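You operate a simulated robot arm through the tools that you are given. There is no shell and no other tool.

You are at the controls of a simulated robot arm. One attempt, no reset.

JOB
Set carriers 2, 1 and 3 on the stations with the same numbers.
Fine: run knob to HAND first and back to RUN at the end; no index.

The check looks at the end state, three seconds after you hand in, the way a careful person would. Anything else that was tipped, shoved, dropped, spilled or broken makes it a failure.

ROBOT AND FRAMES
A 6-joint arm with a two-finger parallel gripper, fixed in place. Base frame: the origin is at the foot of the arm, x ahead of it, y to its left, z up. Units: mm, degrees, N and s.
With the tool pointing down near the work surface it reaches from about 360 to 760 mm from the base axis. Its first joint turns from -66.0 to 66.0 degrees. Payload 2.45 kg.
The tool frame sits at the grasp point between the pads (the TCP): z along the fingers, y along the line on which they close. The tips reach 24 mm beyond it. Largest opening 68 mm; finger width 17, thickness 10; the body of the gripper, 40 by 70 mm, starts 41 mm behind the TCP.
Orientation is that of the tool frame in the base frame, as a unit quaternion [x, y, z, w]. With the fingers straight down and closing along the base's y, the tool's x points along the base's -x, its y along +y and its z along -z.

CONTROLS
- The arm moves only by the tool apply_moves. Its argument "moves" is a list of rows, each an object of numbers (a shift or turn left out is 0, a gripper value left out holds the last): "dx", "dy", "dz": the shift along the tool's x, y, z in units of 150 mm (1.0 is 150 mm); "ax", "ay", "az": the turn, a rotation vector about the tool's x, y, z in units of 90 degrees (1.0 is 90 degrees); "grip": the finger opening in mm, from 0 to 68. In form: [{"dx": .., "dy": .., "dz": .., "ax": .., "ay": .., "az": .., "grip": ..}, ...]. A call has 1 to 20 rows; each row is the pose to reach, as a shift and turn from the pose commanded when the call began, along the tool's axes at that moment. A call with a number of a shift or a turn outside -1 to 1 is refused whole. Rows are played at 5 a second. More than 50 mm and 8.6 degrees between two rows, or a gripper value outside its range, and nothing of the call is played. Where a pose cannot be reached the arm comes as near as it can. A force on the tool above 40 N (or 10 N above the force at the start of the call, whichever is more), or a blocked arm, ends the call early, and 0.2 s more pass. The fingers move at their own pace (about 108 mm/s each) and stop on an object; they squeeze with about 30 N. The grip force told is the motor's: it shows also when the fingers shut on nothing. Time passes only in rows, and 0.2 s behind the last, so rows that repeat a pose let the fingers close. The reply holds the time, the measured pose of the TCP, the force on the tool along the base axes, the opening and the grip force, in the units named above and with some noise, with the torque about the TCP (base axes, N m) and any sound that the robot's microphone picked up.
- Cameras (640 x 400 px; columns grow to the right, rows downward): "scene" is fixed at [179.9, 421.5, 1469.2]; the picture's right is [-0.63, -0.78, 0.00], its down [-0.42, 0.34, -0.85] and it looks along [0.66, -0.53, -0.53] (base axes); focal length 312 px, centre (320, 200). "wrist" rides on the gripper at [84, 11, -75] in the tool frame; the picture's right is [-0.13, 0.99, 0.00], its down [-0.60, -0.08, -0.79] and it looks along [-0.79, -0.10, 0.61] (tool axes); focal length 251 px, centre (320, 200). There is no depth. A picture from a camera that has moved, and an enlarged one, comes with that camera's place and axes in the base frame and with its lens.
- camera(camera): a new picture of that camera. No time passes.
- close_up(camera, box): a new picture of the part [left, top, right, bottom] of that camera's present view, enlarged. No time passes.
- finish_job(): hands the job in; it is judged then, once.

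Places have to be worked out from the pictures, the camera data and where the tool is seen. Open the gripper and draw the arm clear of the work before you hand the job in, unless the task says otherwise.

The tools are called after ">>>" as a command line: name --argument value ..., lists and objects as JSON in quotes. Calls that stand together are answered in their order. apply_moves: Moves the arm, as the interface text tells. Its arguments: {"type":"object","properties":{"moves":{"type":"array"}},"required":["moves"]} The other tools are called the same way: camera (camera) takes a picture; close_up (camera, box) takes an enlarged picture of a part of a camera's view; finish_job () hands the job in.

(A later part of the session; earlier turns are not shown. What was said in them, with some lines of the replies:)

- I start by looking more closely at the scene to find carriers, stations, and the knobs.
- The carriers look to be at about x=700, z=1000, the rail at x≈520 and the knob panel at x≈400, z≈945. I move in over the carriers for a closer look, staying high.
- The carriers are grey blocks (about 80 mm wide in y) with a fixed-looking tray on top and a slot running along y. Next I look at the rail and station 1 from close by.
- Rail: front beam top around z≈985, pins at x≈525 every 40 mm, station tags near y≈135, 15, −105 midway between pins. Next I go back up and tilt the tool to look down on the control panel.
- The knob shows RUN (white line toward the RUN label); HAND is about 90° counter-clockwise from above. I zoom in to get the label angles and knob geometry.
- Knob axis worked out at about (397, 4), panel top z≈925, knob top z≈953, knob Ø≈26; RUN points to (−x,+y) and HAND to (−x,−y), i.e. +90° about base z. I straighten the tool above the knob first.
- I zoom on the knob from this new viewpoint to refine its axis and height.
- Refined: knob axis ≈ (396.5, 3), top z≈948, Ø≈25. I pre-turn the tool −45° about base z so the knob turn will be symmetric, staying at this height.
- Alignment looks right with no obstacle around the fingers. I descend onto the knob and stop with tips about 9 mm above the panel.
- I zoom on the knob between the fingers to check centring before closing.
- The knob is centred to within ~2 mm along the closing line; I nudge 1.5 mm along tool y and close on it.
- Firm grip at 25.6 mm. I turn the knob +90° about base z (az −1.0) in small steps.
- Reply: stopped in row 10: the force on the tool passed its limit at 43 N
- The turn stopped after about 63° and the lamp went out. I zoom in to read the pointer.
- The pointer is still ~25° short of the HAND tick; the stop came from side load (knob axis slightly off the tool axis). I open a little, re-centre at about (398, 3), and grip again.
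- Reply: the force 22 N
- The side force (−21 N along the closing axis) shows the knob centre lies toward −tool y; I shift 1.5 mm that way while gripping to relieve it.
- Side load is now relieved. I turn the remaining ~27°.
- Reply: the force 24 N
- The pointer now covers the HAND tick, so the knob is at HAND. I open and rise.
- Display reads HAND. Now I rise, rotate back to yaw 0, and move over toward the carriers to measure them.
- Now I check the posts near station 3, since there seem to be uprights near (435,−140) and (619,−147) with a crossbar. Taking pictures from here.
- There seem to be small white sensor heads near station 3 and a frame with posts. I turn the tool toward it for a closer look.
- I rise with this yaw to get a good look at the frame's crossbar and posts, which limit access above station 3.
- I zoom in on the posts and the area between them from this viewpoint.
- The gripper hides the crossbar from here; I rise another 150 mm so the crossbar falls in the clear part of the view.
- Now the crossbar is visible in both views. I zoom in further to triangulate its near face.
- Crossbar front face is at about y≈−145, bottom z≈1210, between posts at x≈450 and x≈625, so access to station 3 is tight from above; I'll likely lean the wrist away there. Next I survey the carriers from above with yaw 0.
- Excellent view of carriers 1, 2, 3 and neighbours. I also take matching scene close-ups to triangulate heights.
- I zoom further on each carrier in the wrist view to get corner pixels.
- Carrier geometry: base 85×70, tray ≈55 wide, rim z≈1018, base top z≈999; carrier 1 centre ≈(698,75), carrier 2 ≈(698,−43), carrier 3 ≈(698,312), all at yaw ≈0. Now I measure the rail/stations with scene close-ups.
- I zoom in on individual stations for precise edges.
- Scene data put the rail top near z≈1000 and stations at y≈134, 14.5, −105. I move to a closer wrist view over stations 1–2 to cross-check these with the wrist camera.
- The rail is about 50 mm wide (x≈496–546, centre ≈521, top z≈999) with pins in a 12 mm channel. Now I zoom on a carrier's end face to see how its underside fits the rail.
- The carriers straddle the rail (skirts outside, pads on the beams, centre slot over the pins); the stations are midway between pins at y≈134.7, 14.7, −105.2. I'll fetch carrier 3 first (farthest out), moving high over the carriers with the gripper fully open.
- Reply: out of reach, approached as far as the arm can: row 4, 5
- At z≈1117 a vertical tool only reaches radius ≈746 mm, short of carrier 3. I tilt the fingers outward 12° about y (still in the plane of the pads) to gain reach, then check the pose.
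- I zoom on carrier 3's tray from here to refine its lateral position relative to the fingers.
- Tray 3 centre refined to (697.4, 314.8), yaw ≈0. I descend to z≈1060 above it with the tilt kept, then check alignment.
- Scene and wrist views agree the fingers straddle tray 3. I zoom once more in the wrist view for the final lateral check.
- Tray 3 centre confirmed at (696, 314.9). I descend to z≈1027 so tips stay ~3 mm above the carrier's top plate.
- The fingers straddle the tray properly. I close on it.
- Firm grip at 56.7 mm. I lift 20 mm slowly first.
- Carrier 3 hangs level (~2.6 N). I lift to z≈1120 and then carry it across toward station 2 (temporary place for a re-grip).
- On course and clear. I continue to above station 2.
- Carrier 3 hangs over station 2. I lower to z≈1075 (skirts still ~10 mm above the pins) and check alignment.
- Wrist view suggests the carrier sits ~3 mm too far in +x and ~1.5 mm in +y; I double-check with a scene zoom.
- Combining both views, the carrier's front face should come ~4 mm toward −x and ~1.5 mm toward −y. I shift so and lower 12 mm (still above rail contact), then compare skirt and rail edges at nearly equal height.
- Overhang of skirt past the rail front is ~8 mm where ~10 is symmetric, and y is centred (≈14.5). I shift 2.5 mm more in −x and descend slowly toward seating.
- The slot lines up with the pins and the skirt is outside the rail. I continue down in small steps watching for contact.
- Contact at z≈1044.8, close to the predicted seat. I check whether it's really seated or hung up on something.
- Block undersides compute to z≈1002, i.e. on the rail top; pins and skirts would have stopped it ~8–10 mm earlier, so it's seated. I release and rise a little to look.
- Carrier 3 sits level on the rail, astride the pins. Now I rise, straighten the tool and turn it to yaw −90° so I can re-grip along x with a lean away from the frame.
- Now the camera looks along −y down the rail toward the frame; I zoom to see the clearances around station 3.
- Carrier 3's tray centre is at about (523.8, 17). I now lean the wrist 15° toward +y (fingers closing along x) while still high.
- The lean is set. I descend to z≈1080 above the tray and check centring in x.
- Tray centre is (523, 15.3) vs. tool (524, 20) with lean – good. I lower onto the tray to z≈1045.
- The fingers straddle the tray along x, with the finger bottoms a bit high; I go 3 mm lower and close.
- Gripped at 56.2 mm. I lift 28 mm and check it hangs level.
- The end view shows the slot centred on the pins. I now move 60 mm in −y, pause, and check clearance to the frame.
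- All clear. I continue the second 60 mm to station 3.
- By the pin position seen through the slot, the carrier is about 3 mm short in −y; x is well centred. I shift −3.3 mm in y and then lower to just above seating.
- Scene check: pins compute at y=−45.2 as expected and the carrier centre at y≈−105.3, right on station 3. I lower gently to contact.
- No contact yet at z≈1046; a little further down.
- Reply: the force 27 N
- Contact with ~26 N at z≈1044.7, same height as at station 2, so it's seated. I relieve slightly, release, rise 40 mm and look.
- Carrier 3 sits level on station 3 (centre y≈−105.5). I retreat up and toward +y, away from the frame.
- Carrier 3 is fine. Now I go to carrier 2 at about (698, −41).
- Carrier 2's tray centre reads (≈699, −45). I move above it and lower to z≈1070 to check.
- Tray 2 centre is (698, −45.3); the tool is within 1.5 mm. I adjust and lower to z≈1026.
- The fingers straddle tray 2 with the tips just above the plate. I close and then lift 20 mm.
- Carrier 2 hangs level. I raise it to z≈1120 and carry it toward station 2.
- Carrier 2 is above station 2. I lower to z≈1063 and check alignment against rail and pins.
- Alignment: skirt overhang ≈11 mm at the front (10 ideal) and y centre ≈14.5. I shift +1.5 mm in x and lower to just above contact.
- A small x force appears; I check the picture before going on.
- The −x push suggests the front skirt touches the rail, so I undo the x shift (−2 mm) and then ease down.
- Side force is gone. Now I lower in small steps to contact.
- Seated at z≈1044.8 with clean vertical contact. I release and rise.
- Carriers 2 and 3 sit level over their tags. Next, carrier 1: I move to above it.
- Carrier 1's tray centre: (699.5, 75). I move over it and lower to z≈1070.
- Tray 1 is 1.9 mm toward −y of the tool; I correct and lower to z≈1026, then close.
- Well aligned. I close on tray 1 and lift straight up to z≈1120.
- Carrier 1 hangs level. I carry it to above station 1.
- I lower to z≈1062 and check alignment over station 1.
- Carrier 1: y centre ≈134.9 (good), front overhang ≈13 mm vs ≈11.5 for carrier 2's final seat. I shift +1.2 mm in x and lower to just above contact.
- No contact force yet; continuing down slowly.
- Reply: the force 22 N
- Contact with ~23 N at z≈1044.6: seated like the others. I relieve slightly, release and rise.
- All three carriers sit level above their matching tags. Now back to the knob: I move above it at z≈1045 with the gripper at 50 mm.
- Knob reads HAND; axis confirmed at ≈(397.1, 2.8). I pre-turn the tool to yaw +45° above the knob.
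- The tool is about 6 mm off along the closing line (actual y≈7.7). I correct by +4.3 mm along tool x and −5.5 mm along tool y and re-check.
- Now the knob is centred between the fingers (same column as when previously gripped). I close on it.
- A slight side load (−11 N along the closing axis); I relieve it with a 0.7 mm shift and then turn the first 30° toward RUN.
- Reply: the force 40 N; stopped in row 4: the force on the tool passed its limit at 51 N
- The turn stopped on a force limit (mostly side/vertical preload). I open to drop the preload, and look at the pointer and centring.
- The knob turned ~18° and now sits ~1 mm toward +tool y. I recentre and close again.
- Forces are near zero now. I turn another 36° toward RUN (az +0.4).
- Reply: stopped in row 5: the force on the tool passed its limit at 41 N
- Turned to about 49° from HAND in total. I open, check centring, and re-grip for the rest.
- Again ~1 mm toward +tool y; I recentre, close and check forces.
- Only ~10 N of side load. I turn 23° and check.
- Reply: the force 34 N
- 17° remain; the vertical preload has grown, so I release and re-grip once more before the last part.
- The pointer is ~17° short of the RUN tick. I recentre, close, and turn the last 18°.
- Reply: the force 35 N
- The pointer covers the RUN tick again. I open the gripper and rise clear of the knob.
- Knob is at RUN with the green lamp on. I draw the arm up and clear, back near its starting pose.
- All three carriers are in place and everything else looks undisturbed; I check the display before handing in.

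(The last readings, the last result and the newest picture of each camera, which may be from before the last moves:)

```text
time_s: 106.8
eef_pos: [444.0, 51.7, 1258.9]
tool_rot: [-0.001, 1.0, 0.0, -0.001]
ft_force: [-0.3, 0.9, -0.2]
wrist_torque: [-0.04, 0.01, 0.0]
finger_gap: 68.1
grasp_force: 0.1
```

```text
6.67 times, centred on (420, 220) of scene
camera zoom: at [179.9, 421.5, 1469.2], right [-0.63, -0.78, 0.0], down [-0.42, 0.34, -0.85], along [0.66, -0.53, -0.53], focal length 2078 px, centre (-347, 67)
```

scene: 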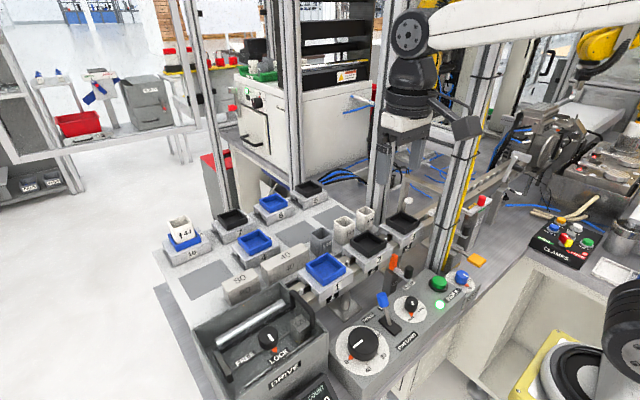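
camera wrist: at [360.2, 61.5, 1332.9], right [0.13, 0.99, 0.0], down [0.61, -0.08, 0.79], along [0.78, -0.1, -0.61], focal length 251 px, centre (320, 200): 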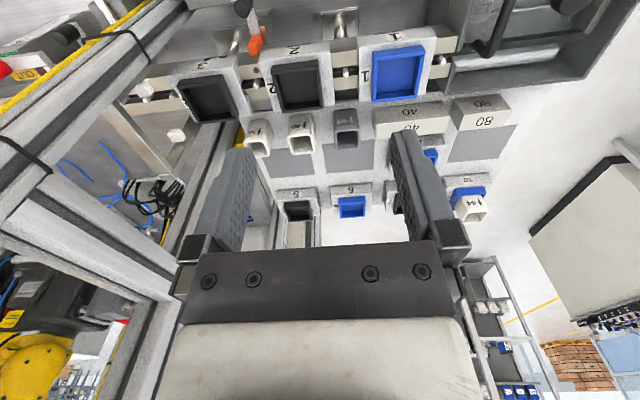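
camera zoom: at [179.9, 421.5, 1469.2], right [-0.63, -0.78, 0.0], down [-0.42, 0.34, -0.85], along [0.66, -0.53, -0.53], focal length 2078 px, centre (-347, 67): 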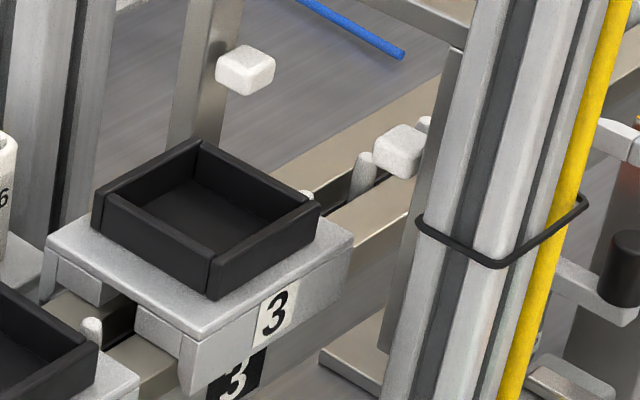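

Carriers 1, 2 and 3 are seated on stations 1, 2 and 3, the knob is back on RUN, and no index was made. The count still ends in 0, the other controls are unchanged, and the gripper is open with the arm clear. I hand the job in.

>>> finish_job

```text
The job is handed in.
```

The job is handed in. Carriers 1, 2 and 3 are on stations 1, 2 and 3, and all three looked level and seated on the rail in the final pictures.

- **Knob:** I turned it to HAND before touching any carrier, and the display read HAND. I turned it back to RUN at the end, and the pointer covered the RUN mark with the green lamp lit.
- **Index:** I did not press INDEX. Only the last digits of the count were in view at the end, and they read 0; the display showed 000 at the start.
- **Carrier 3:** I set it down on station 2 first and gripped it again from a different angle. The frame beside station 3 left too little room for the arm to come straight down. Carrier 2 went onto station 2 after that.
- **Force stops:** The arm hit its force limit three times while turning the knob, once on the way to HAND and twice on the way back. Each time I let go, re-centred and carried on.

In the last pictures nothing else was tipped, moved or spilled. The gripper is open and the arm is drawn clear.
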